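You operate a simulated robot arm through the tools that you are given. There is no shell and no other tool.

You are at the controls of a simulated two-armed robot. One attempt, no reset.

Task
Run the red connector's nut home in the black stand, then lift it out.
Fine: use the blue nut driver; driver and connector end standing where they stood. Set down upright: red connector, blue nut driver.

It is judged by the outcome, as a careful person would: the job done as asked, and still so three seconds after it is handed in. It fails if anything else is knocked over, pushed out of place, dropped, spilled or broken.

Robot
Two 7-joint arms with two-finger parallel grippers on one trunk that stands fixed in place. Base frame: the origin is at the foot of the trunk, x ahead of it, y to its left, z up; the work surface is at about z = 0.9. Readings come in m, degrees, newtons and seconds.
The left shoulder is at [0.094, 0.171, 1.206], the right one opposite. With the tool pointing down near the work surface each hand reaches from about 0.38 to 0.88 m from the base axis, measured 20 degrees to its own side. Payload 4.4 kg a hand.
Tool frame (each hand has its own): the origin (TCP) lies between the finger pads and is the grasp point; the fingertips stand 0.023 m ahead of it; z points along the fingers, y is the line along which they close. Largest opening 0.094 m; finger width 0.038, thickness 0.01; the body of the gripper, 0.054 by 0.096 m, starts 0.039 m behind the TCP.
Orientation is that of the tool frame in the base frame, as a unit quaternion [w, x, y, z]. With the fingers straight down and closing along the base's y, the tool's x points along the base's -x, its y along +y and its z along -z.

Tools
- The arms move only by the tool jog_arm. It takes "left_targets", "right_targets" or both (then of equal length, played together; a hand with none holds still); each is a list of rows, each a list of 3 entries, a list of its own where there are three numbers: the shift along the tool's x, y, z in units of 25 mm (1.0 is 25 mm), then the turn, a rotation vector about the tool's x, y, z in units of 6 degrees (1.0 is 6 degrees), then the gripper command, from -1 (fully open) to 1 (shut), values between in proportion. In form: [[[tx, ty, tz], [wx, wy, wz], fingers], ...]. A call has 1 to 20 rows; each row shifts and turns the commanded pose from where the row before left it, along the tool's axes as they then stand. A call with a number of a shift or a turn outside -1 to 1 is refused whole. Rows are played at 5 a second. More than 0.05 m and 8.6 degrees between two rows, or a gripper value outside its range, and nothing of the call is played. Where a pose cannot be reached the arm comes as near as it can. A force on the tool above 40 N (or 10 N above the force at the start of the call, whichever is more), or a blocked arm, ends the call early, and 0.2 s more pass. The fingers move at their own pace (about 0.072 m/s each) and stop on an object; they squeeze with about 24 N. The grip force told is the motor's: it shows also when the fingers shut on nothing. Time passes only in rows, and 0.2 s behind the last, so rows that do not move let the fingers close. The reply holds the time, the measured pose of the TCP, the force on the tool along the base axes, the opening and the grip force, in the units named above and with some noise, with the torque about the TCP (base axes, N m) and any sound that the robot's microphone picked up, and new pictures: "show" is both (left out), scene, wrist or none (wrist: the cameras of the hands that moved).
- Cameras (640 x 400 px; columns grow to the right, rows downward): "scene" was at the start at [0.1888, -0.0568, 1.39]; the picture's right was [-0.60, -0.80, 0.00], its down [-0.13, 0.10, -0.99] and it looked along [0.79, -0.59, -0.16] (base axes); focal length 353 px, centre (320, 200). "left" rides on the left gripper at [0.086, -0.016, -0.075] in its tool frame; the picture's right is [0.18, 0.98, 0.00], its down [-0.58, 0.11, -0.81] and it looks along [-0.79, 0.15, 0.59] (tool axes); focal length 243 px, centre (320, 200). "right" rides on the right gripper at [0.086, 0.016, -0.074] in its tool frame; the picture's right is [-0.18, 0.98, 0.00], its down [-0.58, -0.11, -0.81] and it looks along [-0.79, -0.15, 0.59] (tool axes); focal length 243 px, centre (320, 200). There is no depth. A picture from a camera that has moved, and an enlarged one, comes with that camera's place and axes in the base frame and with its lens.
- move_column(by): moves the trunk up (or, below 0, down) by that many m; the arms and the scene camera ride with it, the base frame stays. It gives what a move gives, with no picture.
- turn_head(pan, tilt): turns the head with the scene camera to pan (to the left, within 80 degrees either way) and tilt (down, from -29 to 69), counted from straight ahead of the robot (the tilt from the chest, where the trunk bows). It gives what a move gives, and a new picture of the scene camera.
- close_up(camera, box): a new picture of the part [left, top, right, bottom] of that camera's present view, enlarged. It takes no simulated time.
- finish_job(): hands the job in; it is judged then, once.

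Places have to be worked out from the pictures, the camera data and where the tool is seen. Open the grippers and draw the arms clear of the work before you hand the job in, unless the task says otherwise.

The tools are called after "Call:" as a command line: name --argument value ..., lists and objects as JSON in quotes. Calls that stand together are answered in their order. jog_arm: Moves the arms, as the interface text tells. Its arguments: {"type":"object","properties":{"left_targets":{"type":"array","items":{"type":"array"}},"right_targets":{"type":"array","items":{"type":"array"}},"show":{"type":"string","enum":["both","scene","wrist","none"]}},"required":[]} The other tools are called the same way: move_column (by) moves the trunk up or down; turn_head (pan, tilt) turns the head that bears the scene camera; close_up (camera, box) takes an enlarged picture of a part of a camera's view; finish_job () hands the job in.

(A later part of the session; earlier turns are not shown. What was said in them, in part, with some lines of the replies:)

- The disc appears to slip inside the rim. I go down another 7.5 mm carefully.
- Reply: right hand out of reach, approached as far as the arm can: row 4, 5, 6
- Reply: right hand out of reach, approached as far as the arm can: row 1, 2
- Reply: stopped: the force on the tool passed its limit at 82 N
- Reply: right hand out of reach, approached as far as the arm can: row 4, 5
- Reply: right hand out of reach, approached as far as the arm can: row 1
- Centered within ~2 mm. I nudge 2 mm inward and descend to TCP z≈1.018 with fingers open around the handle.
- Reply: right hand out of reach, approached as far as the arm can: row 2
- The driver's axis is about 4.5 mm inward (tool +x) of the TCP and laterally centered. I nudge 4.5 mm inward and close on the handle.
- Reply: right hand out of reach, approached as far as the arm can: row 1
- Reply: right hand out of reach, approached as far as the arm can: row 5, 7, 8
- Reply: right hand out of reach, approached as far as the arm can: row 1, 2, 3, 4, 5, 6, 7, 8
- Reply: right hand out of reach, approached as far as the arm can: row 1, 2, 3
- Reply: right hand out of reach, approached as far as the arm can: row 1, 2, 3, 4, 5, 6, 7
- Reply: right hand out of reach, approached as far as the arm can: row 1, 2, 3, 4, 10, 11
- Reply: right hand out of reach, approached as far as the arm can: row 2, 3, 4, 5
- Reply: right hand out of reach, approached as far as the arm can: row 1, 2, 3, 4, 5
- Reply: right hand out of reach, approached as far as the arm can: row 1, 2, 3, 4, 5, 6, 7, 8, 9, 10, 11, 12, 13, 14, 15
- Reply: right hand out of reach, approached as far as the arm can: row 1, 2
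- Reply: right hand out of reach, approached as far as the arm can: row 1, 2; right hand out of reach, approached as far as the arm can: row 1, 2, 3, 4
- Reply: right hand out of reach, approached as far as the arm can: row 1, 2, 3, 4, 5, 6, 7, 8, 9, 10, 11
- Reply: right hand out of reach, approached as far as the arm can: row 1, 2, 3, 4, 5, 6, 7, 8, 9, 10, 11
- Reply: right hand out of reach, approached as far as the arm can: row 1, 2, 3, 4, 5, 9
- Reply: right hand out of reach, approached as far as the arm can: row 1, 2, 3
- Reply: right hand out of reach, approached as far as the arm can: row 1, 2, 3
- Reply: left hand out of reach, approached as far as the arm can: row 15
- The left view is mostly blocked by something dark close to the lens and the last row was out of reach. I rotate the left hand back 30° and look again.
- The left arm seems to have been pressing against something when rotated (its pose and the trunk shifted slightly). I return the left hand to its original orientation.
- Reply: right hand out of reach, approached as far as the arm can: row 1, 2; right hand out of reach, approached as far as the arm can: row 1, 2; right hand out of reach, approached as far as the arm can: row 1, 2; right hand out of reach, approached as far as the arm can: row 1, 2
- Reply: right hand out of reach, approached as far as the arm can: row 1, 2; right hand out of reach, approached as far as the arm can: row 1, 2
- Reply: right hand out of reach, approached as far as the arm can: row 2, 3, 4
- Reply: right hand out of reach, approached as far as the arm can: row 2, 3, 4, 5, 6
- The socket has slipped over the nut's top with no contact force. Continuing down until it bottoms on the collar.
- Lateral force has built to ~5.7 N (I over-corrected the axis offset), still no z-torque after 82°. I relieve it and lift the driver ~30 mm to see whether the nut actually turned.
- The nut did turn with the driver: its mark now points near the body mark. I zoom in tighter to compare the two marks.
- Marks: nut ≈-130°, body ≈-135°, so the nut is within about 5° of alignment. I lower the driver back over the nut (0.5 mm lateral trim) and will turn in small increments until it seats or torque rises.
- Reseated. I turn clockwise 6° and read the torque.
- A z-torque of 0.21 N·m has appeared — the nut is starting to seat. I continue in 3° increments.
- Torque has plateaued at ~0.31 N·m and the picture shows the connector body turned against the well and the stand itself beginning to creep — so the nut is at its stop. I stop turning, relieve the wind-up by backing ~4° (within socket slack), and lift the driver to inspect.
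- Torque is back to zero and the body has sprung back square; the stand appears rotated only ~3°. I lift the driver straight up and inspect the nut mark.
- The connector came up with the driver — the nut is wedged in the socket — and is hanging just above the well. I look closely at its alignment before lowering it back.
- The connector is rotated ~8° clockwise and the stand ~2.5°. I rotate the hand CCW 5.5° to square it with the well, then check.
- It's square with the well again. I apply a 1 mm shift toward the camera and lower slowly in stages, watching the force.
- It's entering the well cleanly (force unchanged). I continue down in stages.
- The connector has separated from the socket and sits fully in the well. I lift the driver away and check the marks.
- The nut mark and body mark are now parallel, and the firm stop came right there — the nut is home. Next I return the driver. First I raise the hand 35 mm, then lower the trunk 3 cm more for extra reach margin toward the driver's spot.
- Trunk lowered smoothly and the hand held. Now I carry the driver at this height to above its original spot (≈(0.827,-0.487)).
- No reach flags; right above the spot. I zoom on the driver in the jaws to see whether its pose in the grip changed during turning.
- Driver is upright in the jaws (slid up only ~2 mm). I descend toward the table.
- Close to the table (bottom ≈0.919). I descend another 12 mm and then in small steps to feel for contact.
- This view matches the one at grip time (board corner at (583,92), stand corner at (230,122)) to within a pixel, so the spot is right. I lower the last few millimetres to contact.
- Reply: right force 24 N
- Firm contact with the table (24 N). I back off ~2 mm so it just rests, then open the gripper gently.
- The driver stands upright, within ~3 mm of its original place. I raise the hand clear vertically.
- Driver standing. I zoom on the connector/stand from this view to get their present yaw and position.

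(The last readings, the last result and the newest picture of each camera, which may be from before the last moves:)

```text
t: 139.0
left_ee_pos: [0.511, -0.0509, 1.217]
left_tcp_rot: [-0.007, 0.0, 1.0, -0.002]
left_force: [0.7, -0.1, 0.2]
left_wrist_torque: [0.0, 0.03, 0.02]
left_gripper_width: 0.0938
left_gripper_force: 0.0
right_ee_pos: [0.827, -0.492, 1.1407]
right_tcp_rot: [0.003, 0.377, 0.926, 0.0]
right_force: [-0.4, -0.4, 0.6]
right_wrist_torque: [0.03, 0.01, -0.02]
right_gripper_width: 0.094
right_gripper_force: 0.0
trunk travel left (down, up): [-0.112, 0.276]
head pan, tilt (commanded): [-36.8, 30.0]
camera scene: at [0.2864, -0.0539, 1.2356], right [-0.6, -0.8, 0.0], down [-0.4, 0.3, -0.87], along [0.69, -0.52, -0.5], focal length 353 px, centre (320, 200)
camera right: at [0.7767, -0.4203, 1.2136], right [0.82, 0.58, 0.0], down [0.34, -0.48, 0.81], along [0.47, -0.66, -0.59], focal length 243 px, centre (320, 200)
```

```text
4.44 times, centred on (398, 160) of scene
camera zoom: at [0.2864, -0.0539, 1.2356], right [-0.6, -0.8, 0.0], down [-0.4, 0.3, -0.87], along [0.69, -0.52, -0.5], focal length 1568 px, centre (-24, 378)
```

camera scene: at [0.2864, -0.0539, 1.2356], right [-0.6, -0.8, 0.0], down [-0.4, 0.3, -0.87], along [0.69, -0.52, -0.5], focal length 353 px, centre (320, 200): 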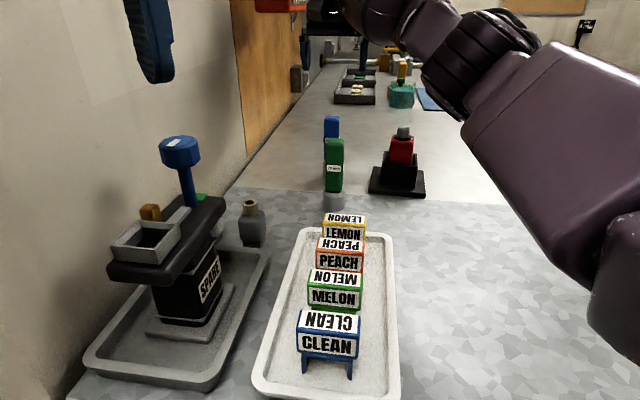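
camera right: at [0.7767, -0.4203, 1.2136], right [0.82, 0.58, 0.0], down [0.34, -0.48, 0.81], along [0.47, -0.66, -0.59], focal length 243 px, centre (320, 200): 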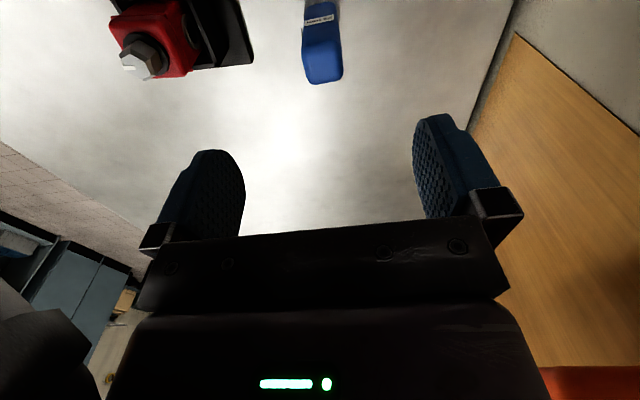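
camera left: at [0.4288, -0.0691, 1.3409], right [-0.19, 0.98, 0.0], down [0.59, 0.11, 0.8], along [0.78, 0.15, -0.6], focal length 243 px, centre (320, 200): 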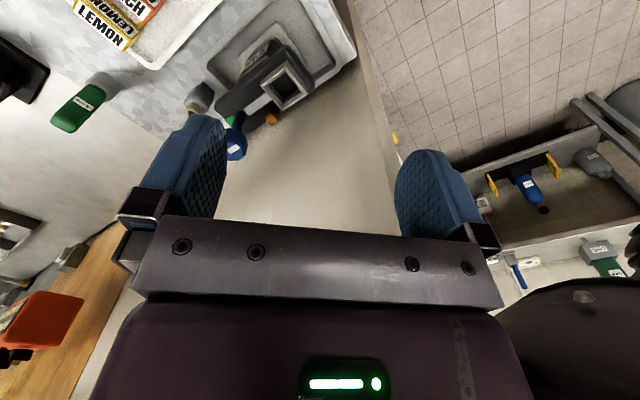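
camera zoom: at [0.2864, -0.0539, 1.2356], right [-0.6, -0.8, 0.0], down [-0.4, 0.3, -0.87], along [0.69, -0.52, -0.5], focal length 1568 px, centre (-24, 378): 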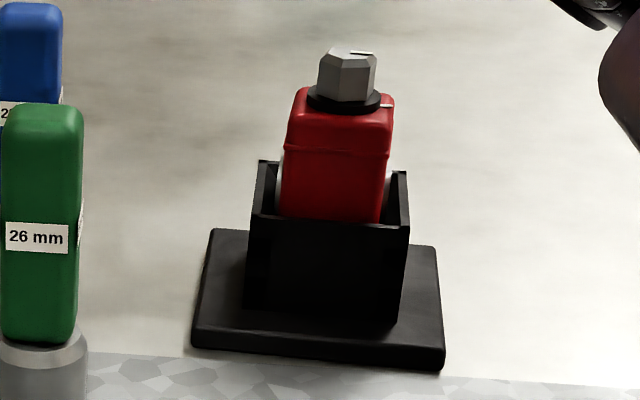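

Stand rotated ~-2.8° without translating; connector ≈-5°. I move the open hand back over the connector at this height.

Call:
jog_arm --right_targets '[[[0.135, -0.796, 0], [0, 0, 0], -1], [[0.135, -0.796, 0], [0, 0, 0], -1], [[0.135, -0.796, 0], [0, 0, 0], -1], [[0.135, -0.796, 0], [0, 0, 0], -1], [[0.135, -0.796, 0], [0, 0, 0], -1], [[0.135, -0.796, 0], [0, 0, 0], -1], [[0.135, -0.796, 0], [0, 0, 0], -1], [[0, 0, 0], [0, 0, 0], -1]]' --show "none"

Call:
jog_arm --right_targets '[[[0, 0, 0], [0, 0, -1], -1], [[0, 0, 0], [0, 0, -1], -1], [[0, 0, 0], [0, 0, -1], -1], [[0, 0, 0], [0, 0, -1], -1], [[0, 0, 0], [0, 0, -1], -1], [[0, 0, 0], [0, 0, -1], -1], [[0, 0, 0], [0, 0, -1], -1], [[0, 0, 0], [0, 0, -1], -1], [[0, 0, 0], [0, 0, -1], -1], [[0, 0, 0], [0, 0, -1], -1], [[0, 0, 0], [0, 0, -1], -1], [[0, 0, 0], [0, 0, -1], -1], [[0, 0, 0], [0, 0, -1], -1], [[0, 0, 0], [0, 0, -1], -1], [[0, 0, 0], [0, 0, 0], -1]]' --show "both"

```text
t: 140.8
left_ee_pos: [0.51, -0.0516, 1.2165]
left_tcp_rot: [-0.006, 0.001, 1.0, -0.002]
left_force: [0.7, -0.2, -0.5]
left_wrist_torque: [0.0, 0.04, 0.02]
left_gripper_width: 0.094
left_gripper_force: 0.2
right_ee_pos: [0.7157, -0.5739, 1.1387]
right_tcp_rot: [0.003, 0.376, 0.926, 0.0]
right_force: [0.1, -0.3, 0.3]
right_wrist_torque: [0.01, 0.03, -0.02]
right_gripper_width: 0.094
right_gripper_force: 0.0
trunk travel left (down, up): [-0.112, 0.276]
head pan, tilt (commanded): [-36.8, 30.0]
```

```text
t: 144.0
left_ee_pos: [0.5099, -0.0526, 1.2173]
left_tcp_rot: [-0.005, 0.0, 1.0, -0.001]
left_force: [0.7, 0.1, 0.4]
left_wrist_torque: [-0.02, 0.01, 0.0]
left_gripper_width: 0.0939
left_gripper_force: 0.1
right_ee_pos: [0.7152, -0.5743, 1.1393]
right_tcp_rot: [0.003, -0.341, 0.94, -0.002]
right_force: [0.1, 0.6, -0.1]
right_wrist_torque: [-0.02, 0.0, 0.01]
right_gripper_width: 0.0939
right_gripper_force: 0.0
trunk travel left (down, up): [-0.112, 0.276]
head pan, tilt (commanded): [-36.8, 30.0]
camera scene: at [0.2864, -0.054, 1.2356], right [-0.6, -0.8, 0.0], down [-0.4, 0.3, -0.87], along [0.69, -0.52, -0.5], focal length 353 px, centre (320, 200)
camera right: at [0.638, -0.6183, 1.2127], right [-0.49, 0.87, 0.0], down [0.51, 0.29, 0.81], along [0.71, 0.39, -0.59], focal length 243 px, centre (320, 200)
```

scene: 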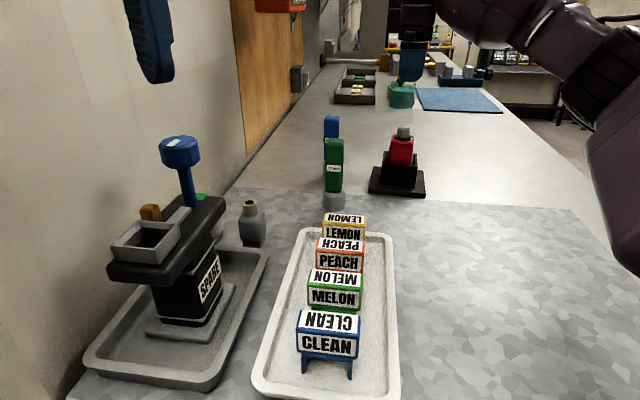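
right: 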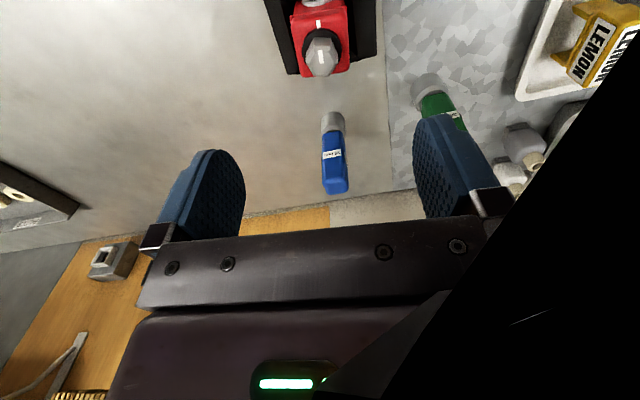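

Good view of the connector from the hand. I zoom to check the marks and the connector's yaw in the hand frame.

Call:
close_up --camera "right" --box '[255, 0, 395, 100]'

```text
4.00 times, centred on (325, 50) of right
camera zoom: at [0.638, -0.6183, 1.2127], right [-0.49, 0.87, 0.0], down [0.51, 0.29, 0.81], along [0.71, 0.39, -0.59], focal length 970 px, centre (300, 800)
```

zoom: 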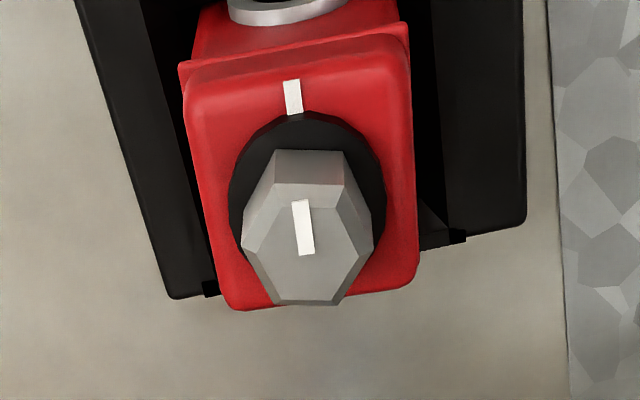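

The two white marks are now exactly in line — nut is home. Connector is ~2.3° clockwise of the hand and offset ≈(+2.4,+2) mm. I align to it and descend to the grasp height with open fingers.

Call:
jog_arm --right_targets '[[[0.096, 0.08, 0], [0, 0, 0.38], -1], [[0, 0, 0.9], [0, 0, 0], -1], [[0, 0, 0.9], [0, 0, 0], -1], [[0, 0, 0.9], [0, 0, 0], -1], [[0, 0, 0.9], [0, 0, 0], -1], [[0, 0, 0.9], [0, 0, 0], -1], [[0, 0, 0.7], [0, 0, 0], -1], [[0, 0, 0.4], [0, 0, 0], -1], [[0, 0, 0.25], [0, 0, 0], -1], [[0, 0, 0], [0, 0, 0], -1]]' --show "both"

Call:
close_up --camera "right" --box '[220, 20, 420, 240]'

```text
t: 146.2
left_ee_pos: [0.5111, -0.0522, 1.2165]
left_tcp_rot: [-0.007, 0.001, 1.0, -0.001]
left_force: [0.1, -0.5, 0.4]
left_wrist_torque: [0.0, 0.02, 0.0]
left_gripper_width: 0.0939
left_gripper_force: 0.0
right_ee_pos: [0.712, -0.5745, 0.9934]
right_tcp_rot: [0.003, -0.321, 0.947, -0.001]
right_force: [0.6, 0.5, -0.6]
right_wrist_torque: [0.0, 0.03, 0.0]
right_gripper_width: 0.094
right_gripper_force: 0.0
trunk travel left (down, up): [-0.112, 0.276]
head pan, tilt (commanded): [-36.8, 30.0]
camera scene: at [0.2864, -0.054, 1.2356], right [-0.6, -0.8, 0.0], down [-0.4, 0.3, -0.87], along [0.69, -0.52, -0.5], focal length 353 px, centre (320, 200)
camera right: at [0.6331, -0.6153, 1.0663], right [-0.45, 0.89, 0.0], down [0.52, 0.27, 0.81], along [0.72, 0.36, -0.59], focal length 243 px, centre (320, 200)
```

scene: 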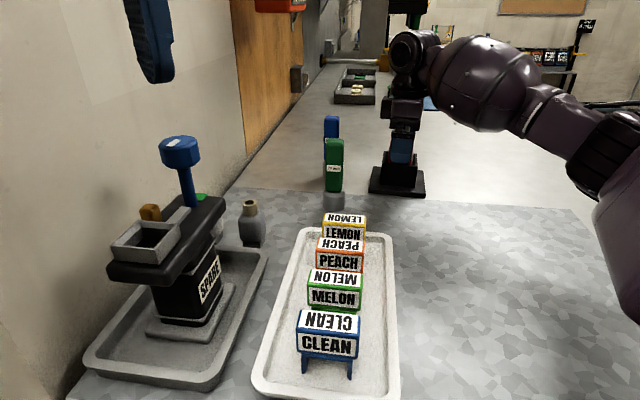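
right: 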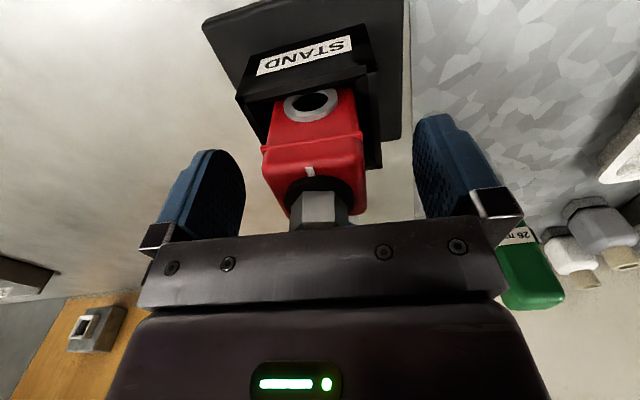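

```text
1.82 times, centred on (320, 130) of right
camera zoom: at [0.6331, -0.6153, 1.0663], right [-0.45, 0.89, 0.0], down [0.52, 0.27, 0.81], along [0.72, 0.36, -0.59], focal length 441 px, centre (320, 327)
```

zoom: 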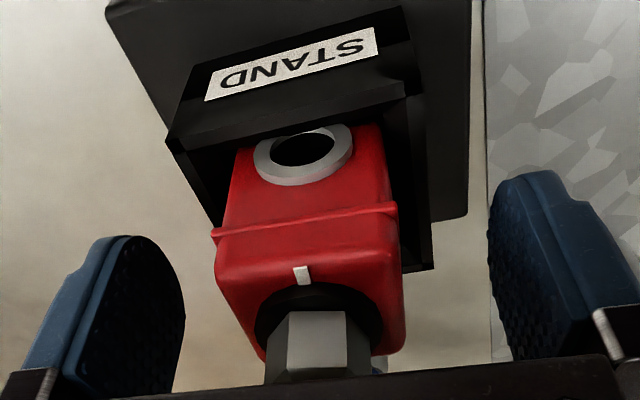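

The connector is ~1.4 mm off-centre in the jaws; I shift to centre it, then close the gripper.

Call:
jog_arm --right_targets '[[[0, -0.055, 0.03], [0, 0, 0], -1], [[0, 0, 0], [0, 0, 0], -1], [[0, 0, 0], [0, 0, 0], -0.1], [[0, 0, 0], [0, 0, 0], 0.1], [[0, 0, 0], [0, 0, 0], 1], [[0, 0, 0], [0, 0, 0], 1], [[0, 0, 0], [0, 0, 0], 1]]' --show "wrist"

Call:
close_up --camera "scene" --box '[360, 115, 435, 205]'

```text
t: 147.8
left_ee_pos: [0.51, -0.0526, 1.2183]
left_tcp_rot: [-0.006, 0.0, 1.0, -0.001]
left_force: [0.6, -0.4, 0.0]
left_wrist_torque: [0.02, 0.03, -0.01]
left_gripper_width: 0.094
left_gripper_force: 0.0
right_ee_pos: [0.7128, -0.5748, 0.9928]
right_tcp_rot: [0.002, -0.322, 0.947, -0.002]
right_force: [0.0, -0.4, 0.1]
right_wrist_torque: [0.09, 0.08, -0.01]
right_gripper_width: 0.0438
right_gripper_force: 23.9
trunk travel left (down, up): [-0.112, 0.276]
head pan, tilt (commanded): [-36.8, 30.0]
camera right: at [0.6339, -0.6165, 1.0654], right [-0.45, 0.89, 0.0], down [0.52, 0.27, 0.81], along [0.72, 0.36, -0.59], focal length 243 px, centre (320, 200)
```

right: 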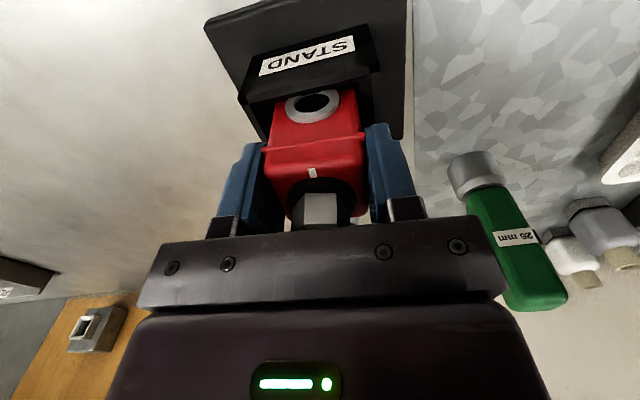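

```text
4.44 times, centred on (398, 160) of scene
camera zoom: at [0.2864, -0.054, 1.2356], right [-0.6, -0.8, 0.0], down [-0.4, 0.3, -0.87], along [0.69, -0.52, -0.5], focal length 1568 px, centre (-24, 378)
```

zoom: 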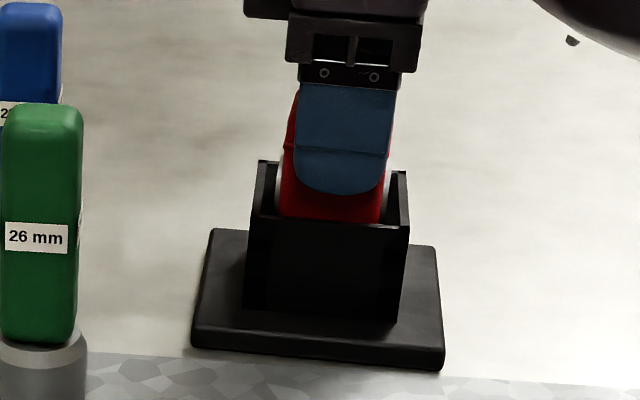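

Gripped (43.8 mm). The stand crept ~3° clockwise earlier, so I gently rotate the connector counter-clockwise inside the well to nudge it back, watching torque; first 8°.

Call:
jog_arm --right_targets '[[[0, 0, 0], [0, 0, -0.45], 1], [[0, 0, 0], [0, 0, -0.45], 1], [[0, 0, 0], [0, 0, -0.43], 1], [[0, 0, 0], [0, 0, 0], 1]]' --show "none"

Call:
jog_arm --right_targets '[[[0, 0, 0], [0, 0, -0.35], 1], [[0, 0, 0], [0, 0, 0], 1]]' --show "none"

Call:
close_up --camera "scene" --box '[360, 115, 435, 205]'

```text
t: 148.8
left_ee_pos: [0.5111, -0.053, 1.2173]
left_tcp_rot: [-0.006, 0.0, 1.0, -0.002]
left_force: [-1.1, -0.5, -0.2]
left_wrist_torque: [0.03, 0.03, 0.0]
left_gripper_width: 0.094
left_gripper_force: 0.2
right_ee_pos: [0.7122, -0.5753, 0.9916]
right_tcp_rot: [0.002, -0.387, 0.922, -0.002]
right_force: [1.5, -0.8, 0.2]
right_wrist_torque: [0.05, -0.05, -0.04]
right_gripper_width: 0.0438
right_gripper_force: 24.9
trunk travel left (down, up): [-0.112, 0.276]
head pan, tilt (commanded): [-36.8, 30.0]
```

```text
t: 149.4
left_ee_pos: [0.5111, -0.0516, 1.2179]
left_tcp_rot: [-0.006, 0.0, 1.0, -0.002]
left_force: [-0.1, 0.0, -0.1]
left_wrist_torque: [0.0, -0.01, -0.03]
left_gripper_width: 0.094
left_gripper_force: 0.1
right_ee_pos: [0.7127, -0.5759, 0.9925]
right_tcp_rot: [0.001, -0.403, 0.915, -0.001]
right_force: [1.5, 0.8, -1.0]
right_wrist_torque: [0.32, 0.06, -0.38]
right_gripper_width: 0.0435
right_gripper_force: 23.7
trunk travel left (down, up): [-0.112, 0.276]
head pan, tilt (commanded): [-36.8, 30.0]
```

```text
4.44 times, centred on (398, 160) of scene
camera zoom: at [0.2864, -0.0541, 1.2356], right [-0.6, -0.8, 0.0], down [-0.4, 0.3, -0.87], along [0.69, -0.52, -0.5], focal length 1568 px, centre (-24, 378)
```

zoom: 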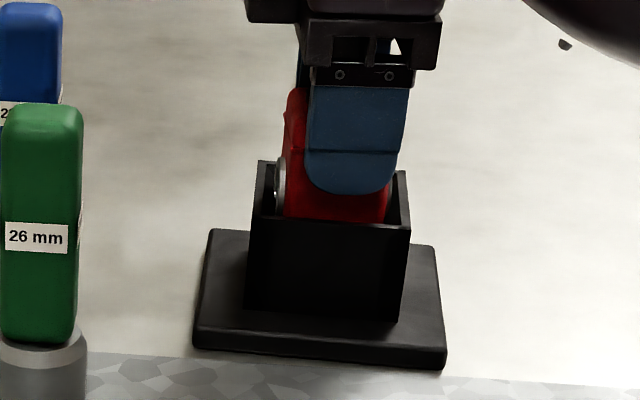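

Torque -0.38 N·m: the well walls are engaged and the stand begins to turn back. Two more degrees.

Call:
jog_arm --right_targets '[[[0, 0, 0], [0, 0, -0.4], 1], [[0, 0, 0], [0, 0, 0], 1]]' --show "none"

Call:
close_up --camera "scene" --box '[360, 115, 435, 205]'

```text
t: 150.0
left_ee_pos: [0.5104, -0.0504, 1.2182]
left_tcp_rot: [-0.006, 0.001, 1.0, -0.001]
left_force: [0.0, -0.4, 0.6]
left_wrist_torque: [0.0, -0.01, 0.01]
left_gripper_width: 0.0942
left_gripper_force: 0.1
right_ee_pos: [0.7129, -0.5746, 0.9921]
right_tcp_rot: [0.002, -0.423, 0.906, -0.001]
right_force: [1.5, 0.1, -0.2]
right_wrist_torque: [0.26, 0.07, -0.46]
right_gripper_width: 0.0437
right_gripper_force: 24.1
trunk travel left (down, up): [-0.112, 0.276]
head pan, tilt (commanded): [-36.8, 30.0]
```

```text
4.44 times, centred on (398, 160) of scene
camera zoom: at [0.2864, -0.0541, 1.2357], right [-0.6, -0.8, 0.0], down [-0.4, 0.3, -0.87], along [0.69, -0.52, -0.5], focal length 1568 px, centre (-24, 378)
```

zoom: 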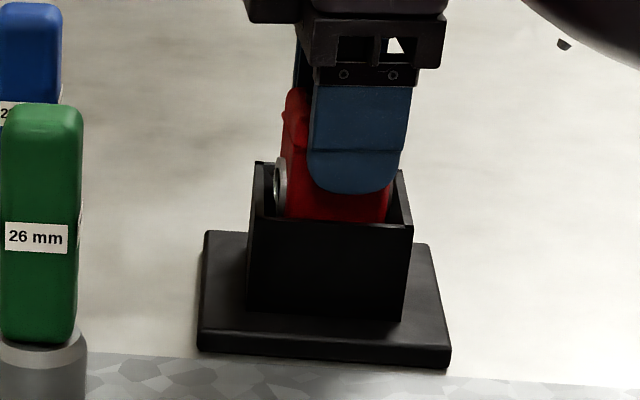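

The stand is back to ≈45° (within ~0.5°) and in place. I rotate the connector back ~4.5° to the middle of its clearance, then lift slowly.

Call:
jog_arm --right_targets '[[[0, 0, 0], [0, 0, 0.4], 1], [[0, 0, 0], [0, 0, 0.4], 1], [[0, 0, 0], [0, 0, 0], 1]]' --show "none"

Call:
jog_arm --right_targets '[[[0, 0, -0.1], [0, 0, 0], 1], [[0, 0, -0.2], [0, 0, 0], 1], [[0, 0, -0.3], [0, 0, 0], 1], [[0, 0, 0], [0, 0, 0], 1]]' --show "none"

Call:
close_up --camera "scene" --box '[360, 115, 435, 205]'

```text
t: 150.8
left_ee_pos: [0.5096, -0.0516, 1.2168]
left_tcp_rot: [-0.006, 0.0, 1.0, -0.002]
left_force: [-0.4, 0.5, 0.0]
left_wrist_torque: [0.01, 0.0, 0.02]
left_gripper_width: 0.0942
left_gripper_force: 0.1
right_ee_pos: [0.713, -0.5756, 0.9916]
right_tcp_rot: [0.001, -0.384, 0.923, -0.003]
right_force: [0.0, 0.4, 0.3]
right_wrist_torque: [0.01, -0.03, 0.0]
right_gripper_width: 0.0438
right_gripper_force: 23.8
trunk travel left (down, up): [-0.112, 0.276]
head pan, tilt (commanded): [-36.8, 30.0]
```

```text
t: 151.8
left_ee_pos: [0.5112, -0.0525, 1.2172]
left_tcp_rot: [-0.007, 0.0, 1.0, -0.001]
left_force: [0.4, 0.0, -0.4]
left_wrist_torque: [0.0, 0.0, 0.0]
left_gripper_width: 0.094
left_gripper_force: 0.1
right_ee_pos: [0.7141, -0.5753, 1.0069]
right_tcp_rot: [0.002, -0.384, 0.923, -0.002]
right_force: [-0.4, -0.4, -0.6]
right_wrist_torque: [0.0, 0.02, -0.02]
right_gripper_width: 0.0437
right_gripper_force: 23.7
trunk travel left (down, up): [-0.112, 0.276]
head pan, tilt (commanded): [-36.8, 30.0]
```

```text
4.44 times, centred on (398, 160) of scene
camera zoom: at [0.2864, -0.0541, 1.2356], right [-0.6, -0.8, 0.0], down [-0.4, 0.3, -0.87], along [0.69, -0.52, -0.5], focal length 1568 px, centre (-24, 378)
```

zoom: 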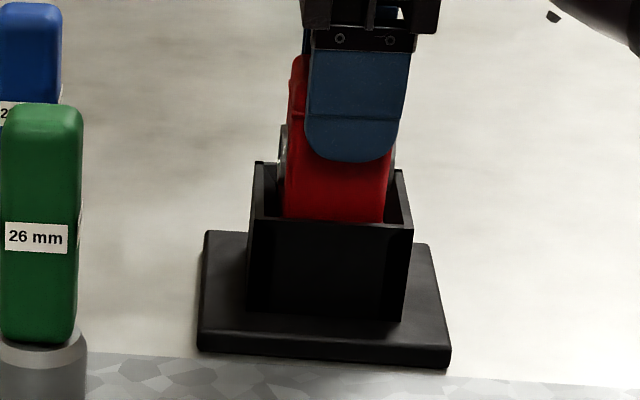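

Lifting cleanly. I raise another 65 mm to clear the rim.

Call:
jog_arm --right_targets '[[[0, 0, -0.5], [0, 0, 0], 1], [[0, 0, -0.7], [0, 0, 0], 1], [[0, 0, -0.7], [0, 0, 0], 1], [[0, 0, -0.7], [0, 0, 0], 1], [[0, 0, 0], [0, 0, 0], 1], [[0, 0, 0], [0, 0, 0], 1]]' --show "both"

Call:
close_up --camera "right" --box '[250, 50, 390, 235]'

```text
t: 153.2
left_ee_pos: [0.5107, -0.051, 1.2177]
left_tcp_rot: [-0.006, 0.0, 1.0, -0.001]
left_force: [-0.1, 0.6, -0.2]
left_wrist_torque: [0.05, -0.02, 0.01]
left_gripper_width: 0.094
left_gripper_force: 0.1
right_ee_pos: [0.7128, -0.5757, 1.0712]
right_tcp_rot: [0.001, -0.385, 0.923, -0.002]
right_force: [0.7, 0.3, -1.4]
right_wrist_torque: [0.04, 0.0, 0.04]
right_gripper_width: 0.0441
right_gripper_force: 24.1
trunk travel left (down, up): [-0.112, 0.276]
head pan, tilt (commanded): [-36.8, 30.0]
camera scene: at [0.2864, -0.0541, 1.2356], right [-0.6, -0.8, 0.0], down [-0.4, 0.3, -0.87], along [0.69, -0.52, -0.5], focal length 353 px, centre (320, 200)
camera right: at [0.64, -0.6265, 1.1456], right [-0.57, 0.82, 0.0], down [0.48, 0.34, 0.81], along [0.67, 0.46, -0.59], focal length 243 px, centre (320, 200)
```

scene: 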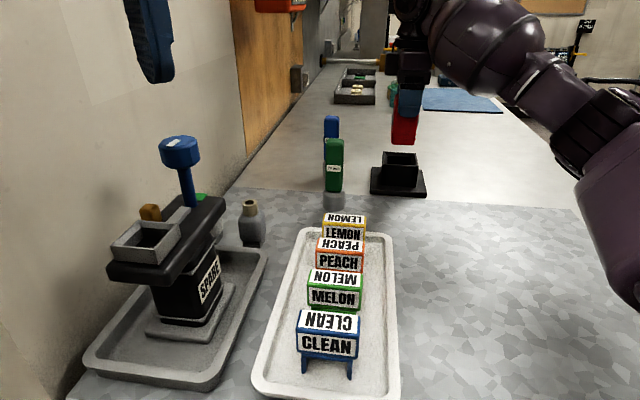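
right: 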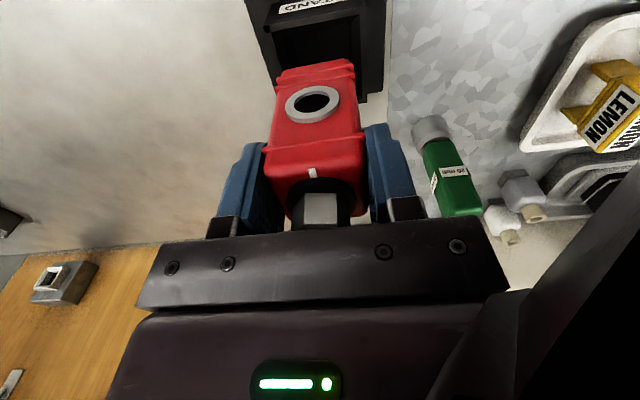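

```text
2.16 times, centred on (320, 142) of right
camera zoom: at [0.64, -0.6265, 1.1456], right [-0.57, 0.82, 0.0], down [0.48, 0.34, 0.81], along [0.67, 0.46, -0.59], focal length 525 px, centre (320, 324)
```

zoom: 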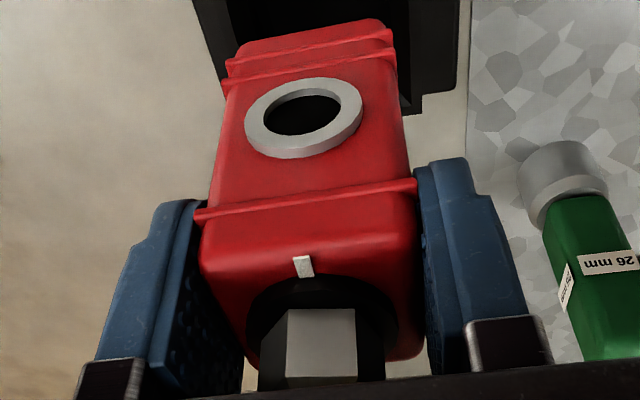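

Connector is held as at the first grasp. I carry it back over its original spot.

Call:
jog_arm --right_targets '[[[0.538, -0.07, 0], [0, 0, 0], 1], [[0.8, -0.11, 0], [0, 0, 0], 1], [[0.8, -0.11, 0], [0, 0, 0], 1], [[0.8, -0.11, 0], [0, 0, 0], 1], [[0.8, -0.11, 0], [0, 0, 0], 1], [[0.8, -0.11, 0], [0, 0, 0], 1], [[0.6, -0.08, 0], [0, 0, 0], 1], [[0.4, -0.052, 0], [0, 0, 0], 1], [[0, 0, 0], [0, 0, 0], 1], [[0, 0, 0], [0, 0, 0], 1]]' --show "both"

```text
t: 155.4
left_ee_pos: [0.5102, -0.0519, 1.2177]
left_tcp_rot: [-0.006, 0.0, 1.0, 0.0]
left_force: [-0.2, -0.5, 0.6]
left_wrist_torque: [0.02, -0.04, 0.0]
left_gripper_width: 0.094
left_gripper_force: 0.1
right_ee_pos: [0.6281, -0.6875, 1.0722]
right_tcp_rot: [0.002, -0.385, 0.923, -0.001]
right_force: [-0.1, -0.1, -1.6]
right_wrist_torque: [0.01, 0.01, 0.0]
right_gripper_width: 0.0436
right_gripper_force: 24.1
trunk travel left (down, up): [-0.112, 0.276]
head pan, tilt (commanded): [-36.8, 30.0]
camera scene: at [0.2863, -0.0542, 1.2356], right [-0.6, -0.8, 0.0], down [-0.4, 0.3, -0.87], along [0.69, -0.52, -0.5], focal length 353 px, centre (320, 200)
camera right: at [0.5557, -0.7383, 1.1454], right [-0.57, 0.82, 0.0], down [0.48, 0.34, 0.81], along [0.67, 0.46, -0.59], focal length 243 px, centre (320, 200)
```

scene: 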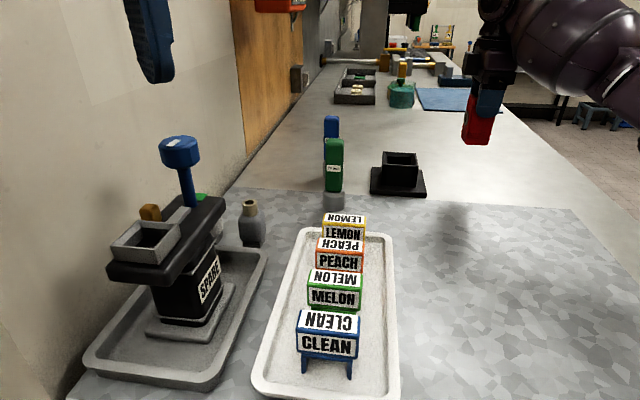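
right: 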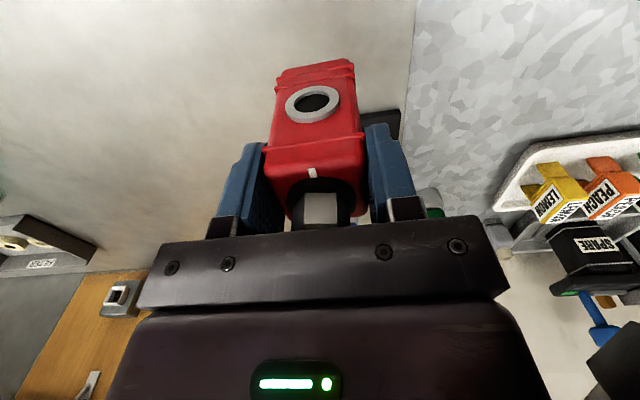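

On station at (0.628,-0.6875). I lower the connector toward the table.

Call:
jog_arm --right_targets '[[[0, 0, 0.6], [0, 0, 0], 1], [[0, 0, 0.8], [0, 0, 0], 1], [[0, 0, 0.8], [0, 0, 0], 1], [[0, 0, 0.6], [0, 0, 0], 1], [[0, 0, 0.4], [0, 0, 0], 1], [[0, 0, 0.15], [0, 0, 0], 1], [[0, 0, 0], [0, 0, 0], 1]]' --show "wrist"

```text
t: 157.0
left_ee_pos: [0.5101, -0.052, 1.2182]
left_tcp_rot: [-0.006, 0.001, 1.0, -0.001]
left_force: [0.6, 0.7, -0.1]
left_wrist_torque: [-0.02, 0.01, 0.02]
left_gripper_width: 0.0939
left_gripper_force: 0.1
right_ee_pos: [0.6281, -0.6875, 0.9881]
right_tcp_rot: [0.002, -0.384, 0.923, -0.002]
right_force: [0.5, -0.3, -0.7]
right_wrist_torque: [0.03, 0.01, -0.01]
right_gripper_width: 0.0436
right_gripper_force: 23.9
trunk travel left (down, up): [-0.112, 0.276]
head pan, tilt (commanded): [-36.8, 30.0]
camera right: at [0.5561, -0.7386, 1.0617], right [-0.57, 0.82, 0.0], down [0.48, 0.34, 0.81], along [0.67, 0.46, -0.59], focal length 243 px, centre (320, 200)
```

right: 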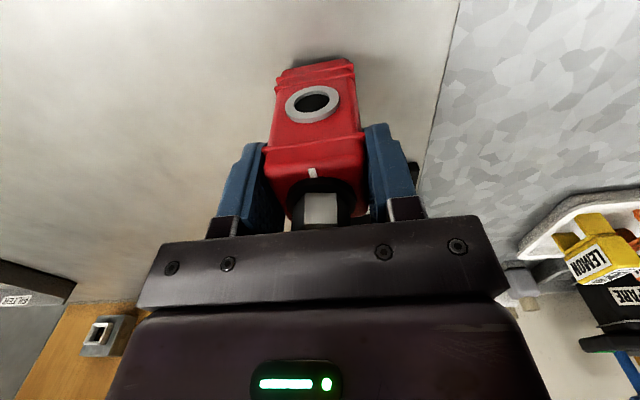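

Matches the initial view well. A few more millimetres to touch down.

Call:
jog_arm --right_targets '[[[0, 0, 0.16], [0, 0, 0], 1], [[0, 0, 0], [0, 0, 0], 1]]' --show "none"

Call:
jog_arm --right_targets '[[[0, 0, 0.08], [0, 0, 0], 1], [[0, 0, 0], [0, 0, 0], 1]]' --show "none"

Call:
jog_arm --right_targets '[[[0, 0, 0.06], [0, 0, 0], 1], [[0, 0, 0], [0, 0, 0], 1]]' --show "none"

```text
t: 157.6
left_ee_pos: [0.5104, -0.052, 1.2167]
left_tcp_rot: [-0.005, -0.001, 1.0, -0.001]
left_force: [-0.3, 0.4, -0.2]
left_wrist_torque: [-0.03, 0.02, -0.04]
left_gripper_width: 0.0939
left_gripper_force: 0.0
right_ee_pos: [0.6301, -0.6872, 0.9848]
right_tcp_rot: [0.002, -0.385, 0.923, -0.002]
right_force: [1.3, -0.1, -0.3]
right_wrist_torque: [-0.01, -0.02, -0.01]
right_gripper_width: 0.0436
right_gripper_force: 24.2
trunk travel left (down, up): [-0.112, 0.276]
head pan, tilt (commanded): [-36.8, 30.0]
```

```text
t: 158.2
left_ee_pos: [0.5105, -0.0537, 1.2168]
left_tcp_rot: [-0.006, 0.0, 1.0, -0.001]
left_force: [0.0, 0.5, -0.5]
left_wrist_torque: [0.02, 0.01, -0.01]
left_gripper_width: 0.0939
left_gripper_force: 0.0
right_ee_pos: [0.6296, -0.6873, 0.9825]
right_tcp_rot: [0.002, -0.384, 0.923, -0.002]
right_force: [0.9, -0.6, -1.5]
right_wrist_torque: [0.0, -0.01, 0.02]
right_gripper_width: 0.0438
right_gripper_force: 24.1
trunk travel left (down, up): [-0.112, 0.276]
head pan, tilt (commanded): [-36.8, 30.0]
```

```text
t: 158.8
left_ee_pos: [0.5109, -0.0515, 1.2176]
left_tcp_rot: [-0.006, 0.0, 1.0, -0.002]
left_force: [-0.3, -0.5, 0.4]
left_wrist_torque: [0.01, 0.0, -0.04]
left_gripper_width: 0.094
left_gripper_force: 0.1
right_ee_pos: [0.6299, -0.6873, 0.9814]
right_tcp_rot: [0.002, -0.384, 0.923, -0.002]
right_force: [-0.1, -0.5, -2.0]
right_wrist_torque: [-0.02, -0.01, -0.01]
right_gripper_width: 0.0437
right_gripper_force: 24.1
trunk travel left (down, up): [-0.112, 0.276]
head pan, tilt (commanded): [-36.8, 30.0]
```

No contact yet at z≈0.981; I continue in 1.5 mm steps.

Call:
jog_arm --right_targets '[[[0, 0, 0.06], [0, 0, 0], 1], [[0, 0, 0], [0, 0, 0], 1]]' --show "none"

Call:
jog_arm --right_targets '[[[0, 0, 0.05], [0, 0, 0], 1], [[0, 0, 0], [0, 0, 0], 1]]' --show "none"

```text
t: 159.4
left_ee_pos: [0.5103, -0.0527, 1.2165]
left_tcp_rot: [-0.006, 0.0, 1.0, 0.0]
left_force: [0.2, 0.5, 1.0]
left_wrist_torque: [0.0, 0.0, 0.03]
left_gripper_width: 0.094
left_gripper_force: 0.1
right_ee_pos: [0.6298, -0.6876, 0.9806]
right_tcp_rot: [0.003, -0.385, 0.923, -0.001]
right_force: [-1.4, -0.5, 2.7]
right_wrist_torque: [0.04, 0.13, 0.02]
right_gripper_width: 0.0436
right_gripper_force: 24.0
trunk travel left (down, up): [-0.112, 0.276]
head pan, tilt (commanded): [-36.8, 30.0]
```

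```text
t: 160.0
left_ee_pos: [0.5102, -0.0522, 1.2173]
left_tcp_rot: [-0.006, 0.001, 1.0, -0.001]
left_force: [-0.1, -0.5, 0.1]
left_wrist_torque: [0.0, 0.0, 0.01]
left_gripper_width: 0.0943
left_gripper_force: 0.0
right_ee_pos: [0.6288, -0.6865, 0.9799]
right_tcp_rot: [0.002, -0.384, 0.923, -0.003]
right_force: [-1.6, -4.2, 14.6]
right_wrist_torque: [-0.02, 0.4, 0.08]
right_gripper_width: 0.0438
right_gripper_force: 24.0
trunk travel left (down, up): [-0.112, 0.276]
head pan, tilt (commanded): [-36.8, 30.0]
```

Touched down (≈15 N). I back off 1.5 mm and open the gripper gently.

Call:
jog_arm --right_targets '[[[0, 0, -0.05], [0, 0, 0], 1], [[0, 0, 0], [0, 0, 0], 1], [[0, 0, 0], [0, 0, 0], 0.05], [[0, 0, 0], [0, 0, 0], -0.05], [[0, 0, 0], [0, 0, 0], -0.3], [[0, 0, 0], [0, 0, 0], -1], [[0, 0, 0], [0, 0, 0], -1], [[0, 0, 0], [0, 0, 0], -1]]' --show "both"

```text
t: 161.8
left_ee_pos: [0.5106, -0.052, 1.217]
left_tcp_rot: [-0.006, 0.0, 1.0, -0.001]
left_force: [-0.3, 0.4, 0.2]
left_wrist_torque: [0.01, 0.03, -0.02]
left_gripper_width: 0.0939
left_gripper_force: 0.0
right_ee_pos: [0.6303, -0.6871, 0.9802]
right_tcp_rot: [0.001, -0.384, 0.923, -0.001]
right_force: [0.3, 0.0, 0.5]
right_wrist_torque: [0.02, -0.02, -0.02]
right_gripper_width: 0.0938
right_gripper_force: 0.1
trunk travel left (down, up): [-0.112, 0.276]
head pan, tilt (commanded): [-36.8, 30.0]
camera scene: at [0.2863, -0.0542, 1.2357], right [-0.6, -0.8, 0.0], down [-0.4, 0.3, -0.87], along [0.69, -0.52, -0.5], focal length 353 px, centre (320, 200)
camera right: at [0.5563, -0.7382, 1.0529], right [-0.57, 0.82, 0.0], down [0.48, 0.34, 0.81], along [0.67, 0.46, -0.59], focal length 243 px, centre (320, 200)
```

scene: 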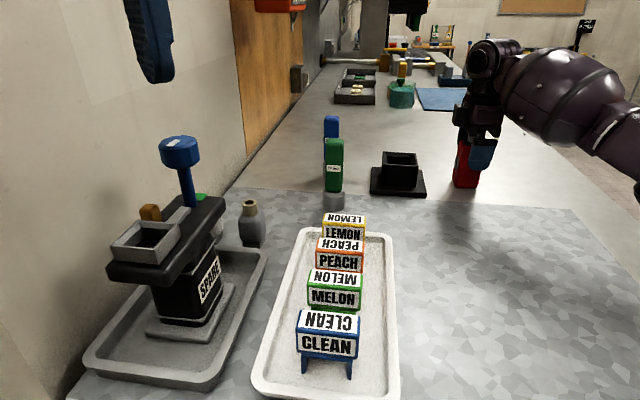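
right: 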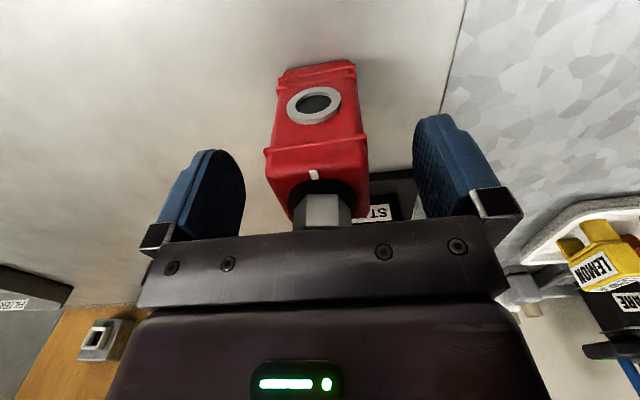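

Connector stands upright on its original spot. I raise the hand straight up clear of it.

Call:
jog_arm --right_targets '[[[0, 0, -0.3], [0, 0, 0], -1], [[0, 0, -0.7], [0, 0, 0], -1], [[0, 0, -0.9], [0, 0, 0], -1], [[0, 0, -0.9], [0, 0, 0], -1], [[0, 0, -0.9], [0, 0, 0], -1], [[0, 0, -0.9], [0, 0, 0], -1], [[0, 0, -0.9], [0, 0, 0], -1], [[0, 0, -0.9], [0, 0, 0], -1], [[0, 0, 0], [0, 0, 0], -1]]' --show "both"

Call:
close_up --camera "right" --box '[260, 0, 400, 100]'

Call:
close_up --camera "scene" --box '[300, 90, 500, 215]'

```text
t: 163.8
left_ee_pos: [0.5106, -0.0515, 1.2173]
left_tcp_rot: [-0.006, -0.001, 1.0, -0.001]
left_force: [-0.1, 0.7, -0.8]
left_wrist_torque: [-0.02, 0.01, 0.01]
left_gripper_width: 0.094
left_gripper_force: 0.1
right_ee_pos: [0.6283, -0.6873, 1.1399]
right_tcp_rot: [0.003, -0.384, 0.923, -0.001]
right_force: [0.2, -0.4, 0.1]
right_wrist_torque: [0.02, 0.03, 0.01]
right_gripper_width: 0.094
right_gripper_force: 0.0
trunk travel left (down, up): [-0.112, 0.276]
head pan, tilt (commanded): [-36.8, 30.0]
camera scene: at [0.2863, -0.0543, 1.2356], right [-0.6, -0.8, 0.0], down [-0.4, 0.3, -0.87], along [0.69, -0.52, -0.5], focal length 353 px, centre (320, 200)
camera right: at [0.5557, -0.7381, 1.2128], right [-0.57, 0.82, 0.0], down [0.48, 0.34, 0.81], along [0.67, 0.46, -0.59], focal length 243 px, centre (320, 200)
```

scene: 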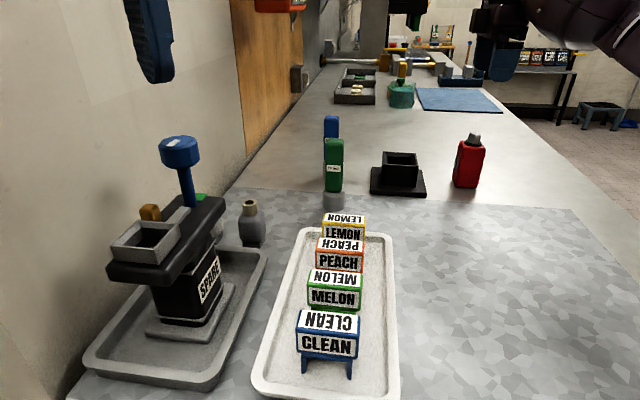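
right: 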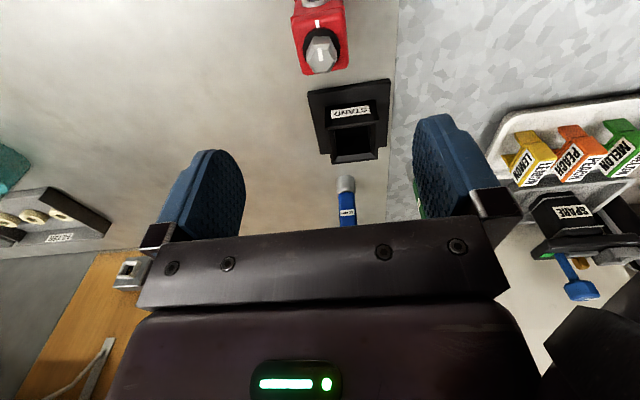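

```text
4.00 times, centred on (330, 50) of right
camera zoom: at [0.5557, -0.7381, 1.2128], right [-0.57, 0.82, 0.0], down [0.48, 0.34, 0.81], along [0.67, 0.46, -0.59], focal length 970 px, centre (280, 800)
```

zoom: 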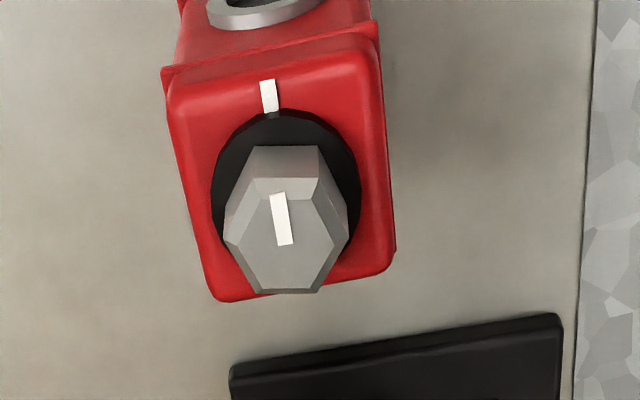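

```text
3.20 times, centred on (400, 152) of scene
camera zoom: at [0.2863, -0.0543, 1.2356], right [-0.6, -0.8, 0.0], down [-0.4, 0.3, -0.87], along [0.69, -0.52, -0.5], focal length 1129 px, centre (64, 352)
```

zoom: 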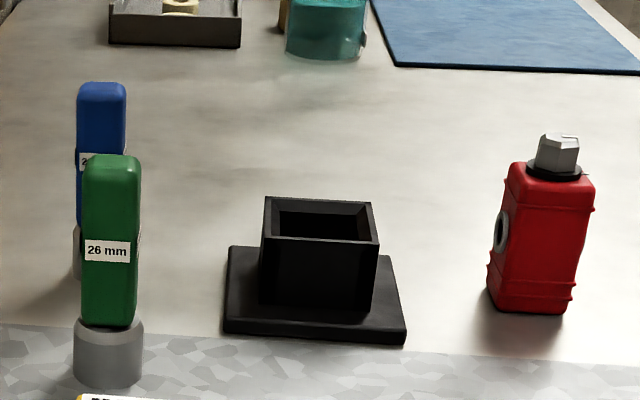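

All items stand in place, stand square, and the two marks are collinear. I now draw the right arm back and up, clear of the work.

Call:
jog_arm --right_targets '[[[0, 0, -0.8], [0, 0, 0], -1], [[0, 0, -0.8], [0, 0, 0], -1], [[-0.062, 0.899, -0.2], [0, 0, 0], -1], [[-0.062, 0.899, -0.2], [0, 0, 0], -1], [[-0.062, 0.899, -0.2], [0, 0, 0], -1], [[-0.062, 0.899, -0.2], [0, 0, 0], -1], [[-0.062, 0.899, -0.2], [0, 0, 0], -1], [[-0.062, 0.899, -0.2], [0, 0, 0], -1], [[-0.062, 0.899, -0.2], [0, 0, 0], -1], [[-0.062, 0.899, -0.2], [0, 0, 0], -1], [[-0.062, 0.899, -0.2], [0, 0, 0], -1], [[-0.062, 0.899, -0.2], [0, 0, 0], -1], [[-0.062, 0.899, -0.2], [0, 0, 0], -1], [[0, 0, 0], [0, 0, 0], -1]]' --show "scene"

```text
t: 166.8
left_ee_pos: [0.5106, -0.0525, 1.2174]
left_tcp_rot: [-0.006, 0.0, 1.0, -0.001]
left_force: [0.0, -0.4, 0.3]
left_wrist_torque: [-0.01, -0.01, 0.0]
left_gripper_width: 0.0941
left_gripper_force: 0.0
right_ee_pos: [0.4666, -0.5006, 1.2323]
right_tcp_rot: [0.003, -0.384, 0.923, -0.001]
right_force: [0.0, -1.6, -0.1]
right_wrist_torque: [-0.02, -0.02, 0.0]
right_gripper_width: 0.094
right_gripper_force: 0.0
trunk travel left (down, up): [-0.112, 0.276]
head pan, tilt (commanded): [-36.8, 30.0]
camera scene: at [0.2863, -0.0543, 1.2356], right [-0.6, -0.8, 0.0], down [-0.4, 0.3, -0.87], along [0.69, -0.52, -0.5], focal length 353 px, centre (320, 200)
```

scene: 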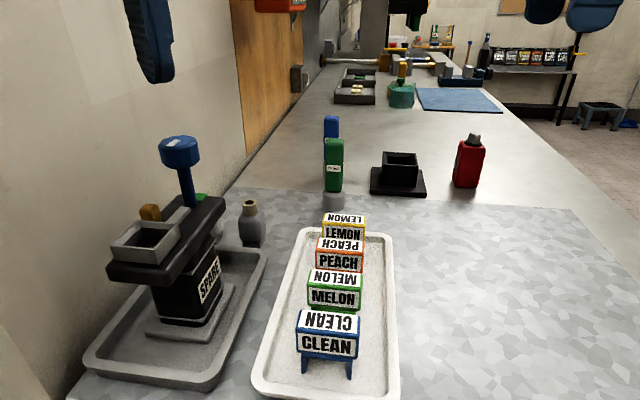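

Arm clear. I rotate the hand back to its neutral yaw and return the trunk to its starting height, then compare with the first picture.

Call:
jog_arm --right_targets '[[[0, 0, 0], [0, 0, 1], -1], [[0, 0, 0], [0, 0, 1], -1], [[0, 0, 0], [0, 0, 1], -1], [[0, 0, 0], [0, 0, 1], -1], [[0, 0, 0], [0, 0, 1], -1], [[0, 0, 0], [0, 0, 1], -1], [[0, 0, 0], [0, 0, 1], -1], [[0, 0, 0], [0, 0, 0.5], -1], [[0, 0, 0], [0, 0, 0], -1]]' --show "none"

Call:
move_column --by 0.05

Call:
move_column --by 0.055

Call:
turn_head --pan -36.8 --tilt 40

```text
t: 168.8
left_ee_pos: [0.5105, -0.0523, 1.2175]
left_tcp_rot: [-0.006, -0.001, 1.0, -0.001]
left_force: [0.5, 0.6, -0.3]
left_wrist_torque: [0.0, 0.01, 0.01]
left_gripper_width: 0.0939
left_gripper_force: 0.0
right_ee_pos: [0.4655, -0.4998, 1.233]
right_tcp_rot: [0.003, -0.001, 1.0, -0.001]
right_force: [-0.2, 0.3, -0.2]
right_wrist_torque: [0.03, -0.01, 0.0]
right_gripper_width: 0.0941
right_gripper_force: 0.1
trunk travel left (down, up): [-0.112, 0.276]
head pan, tilt (commanded): [-36.8, 30.0]
```

```text
t: 169.7
left_ee_pos: [0.5165, -0.0534, 1.2631]
left_tcp_rot: [-0.01, 0.0, 1.0, 0.0]
left_force: [0.2, 0.4, -0.2]
left_wrist_torque: [-0.04, -0.01, 0.0]
left_gripper_width: 0.0941
left_gripper_force: 0.0
right_ee_pos: [0.4717, -0.5011, 1.2786]
right_tcp_rot: [-0.001, -0.002, 1.0, 0.001]
right_force: [0.7, -0.1, -0.9]
right_wrist_torque: [-0.03, 0.03, 0.02]
right_gripper_width: 0.094
right_gripper_force: 0.0
trunk travel left (down, up): [-0.162, 0.226]
head pan, tilt (commanded): [-36.8, 30.0]
```

```text
t: 170.7
left_ee_pos: [0.5143, -0.0515, 1.3195]
left_tcp_rot: [-0.008, 0.0, 1.0, -0.002]
left_force: [-0.1, 0.3, 0.0]
left_wrist_torque: [0.02, 0.0, -0.01]
left_gripper_width: 0.094
left_gripper_force: 0.1
right_ee_pos: [0.4693, -0.5004, 1.337]
right_tcp_rot: [0.001, -0.002, 1.0, -0.001]
right_force: [0.4, 0.1, 0.8]
right_wrist_torque: [0.0, -0.01, -0.02]
right_gripper_width: 0.0941
right_gripper_force: 0.0
trunk travel left (down, up): [-0.217, 0.171]
head pan, tilt (commanded): [-36.8, 30.0]
```

```text
t: 171.4
left_ee_pos: [0.5137, -0.0533, 1.3204]
left_tcp_rot: [-0.008, -0.001, 1.0, 0.0]
left_force: [-0.3, 0.2, -0.1]
left_wrist_torque: [0.01, -0.03, 0.0]
left_gripper_width: 0.0941
left_gripper_force: 0.0
right_ee_pos: [0.4689, -0.5017, 1.3365]
right_tcp_rot: [0.001, -0.002, 1.0, 0.001]
right_force: [-0.4, -0.8, -0.3]
right_wrist_torque: [-0.03, -0.02, -0.03]
right_gripper_width: 0.094
right_gripper_force: 0.0
trunk travel left (down, up): [-0.217, 0.171]
head pan, tilt (commanded): [-36.8, 40.0]
camera scene: at [0.1828, -0.0518, 1.3409], right [-0.6, -0.8, 0.0], down [-0.51, 0.38, -0.77], along [0.61, -0.46, -0.64], focal length 353 px, centre (320, 200)
```

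scene: 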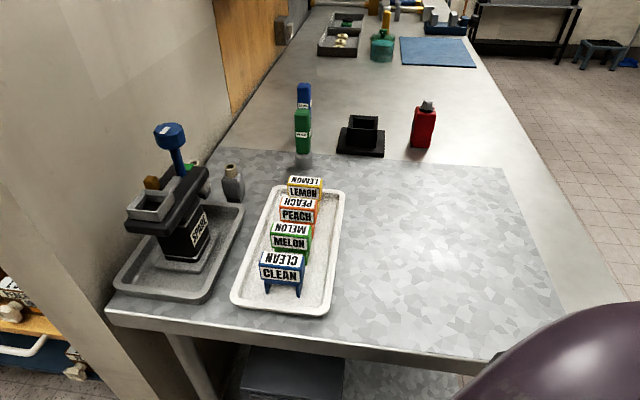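

The camera is back at its starting pose, so I can compare directly with the first zoom of the same area.

Call:
close_up --camera "scene" --box '[270, 70, 450, 182]'

Call:
close_up --camera "scene" --box '[400, 90, 448, 120]'

```text
3.56 times, centred on (360, 126) of scene
camera zoom: at [0.1828, -0.0518, 1.3409], right [-0.6, -0.8, 0.0], down [-0.51, 0.38, -0.77], along [0.61, -0.46, -0.64], focal length 1254 px, centre (178, 463)
```

zoom: 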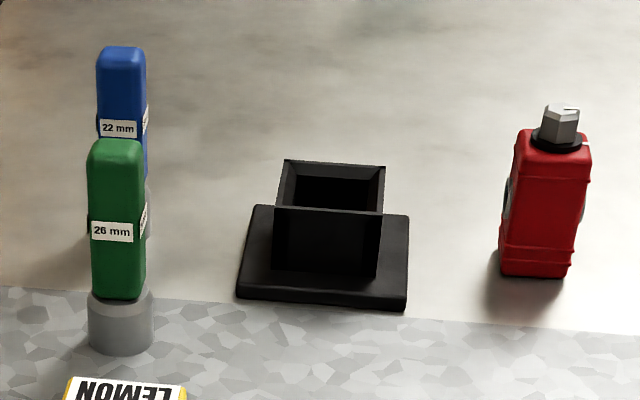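

```text
13.33 times, centred on (424, 105) of scene
camera zoom: at [0.1828, -0.0518, 1.3409], right [-0.6, -0.8, 0.0], down [-0.51, 0.38, -0.77], along [0.61, -0.46, -0.64], focal length 4703 px, centre (-1067, 1467)
```

zoom: 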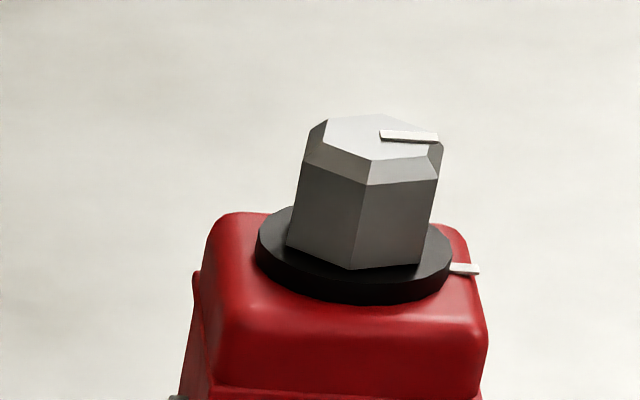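

The layout is pixel-for-pixel nearly identical to the start (connector, blue driver and stand within ~2 mm), everything upright, the nut's mark in line with the body mark, grippers open and arms clear. I hand the job in.

Call:
finish_job

```text
The job is handed in.
```

I've handed the job in. The red connector's nut is run home, and the connector and the blue 22 mm driver stand upright where they started. That is judged from the pictures and force readings; I haven't seen the verdict.

- **Nut:** I turned it clockwise with the blue driver until it came to a firm stop. The white mark on the nut now lines up with the mark on the connector body.
- **Final positions:** compared with the first picture from the same camera pose, the connector, driver and stand are each within about 2–3 mm of where they began. Both grippers are open and the arms are clear of the work.

A few things went wrong along the way:

- **Knock on the driver:** lowering the trunk brought the right palm down on top of the blue driver, with an 82 N force stop. It stayed standing and did not appear to move.
- **Stand rotation:** the tightening torque turned the black stand about 3° clockwise. I turned it back using the connector, and it now sits square again to within about 0.5°.
- **Wedged nut:** after tightening, the nut stuck in the socket, so lifting the driver pulled the connector out of the stand. I lowered it back in, where it released and seated; it may have dropped a few millimetres. I then lifted it out properly with the gripper.
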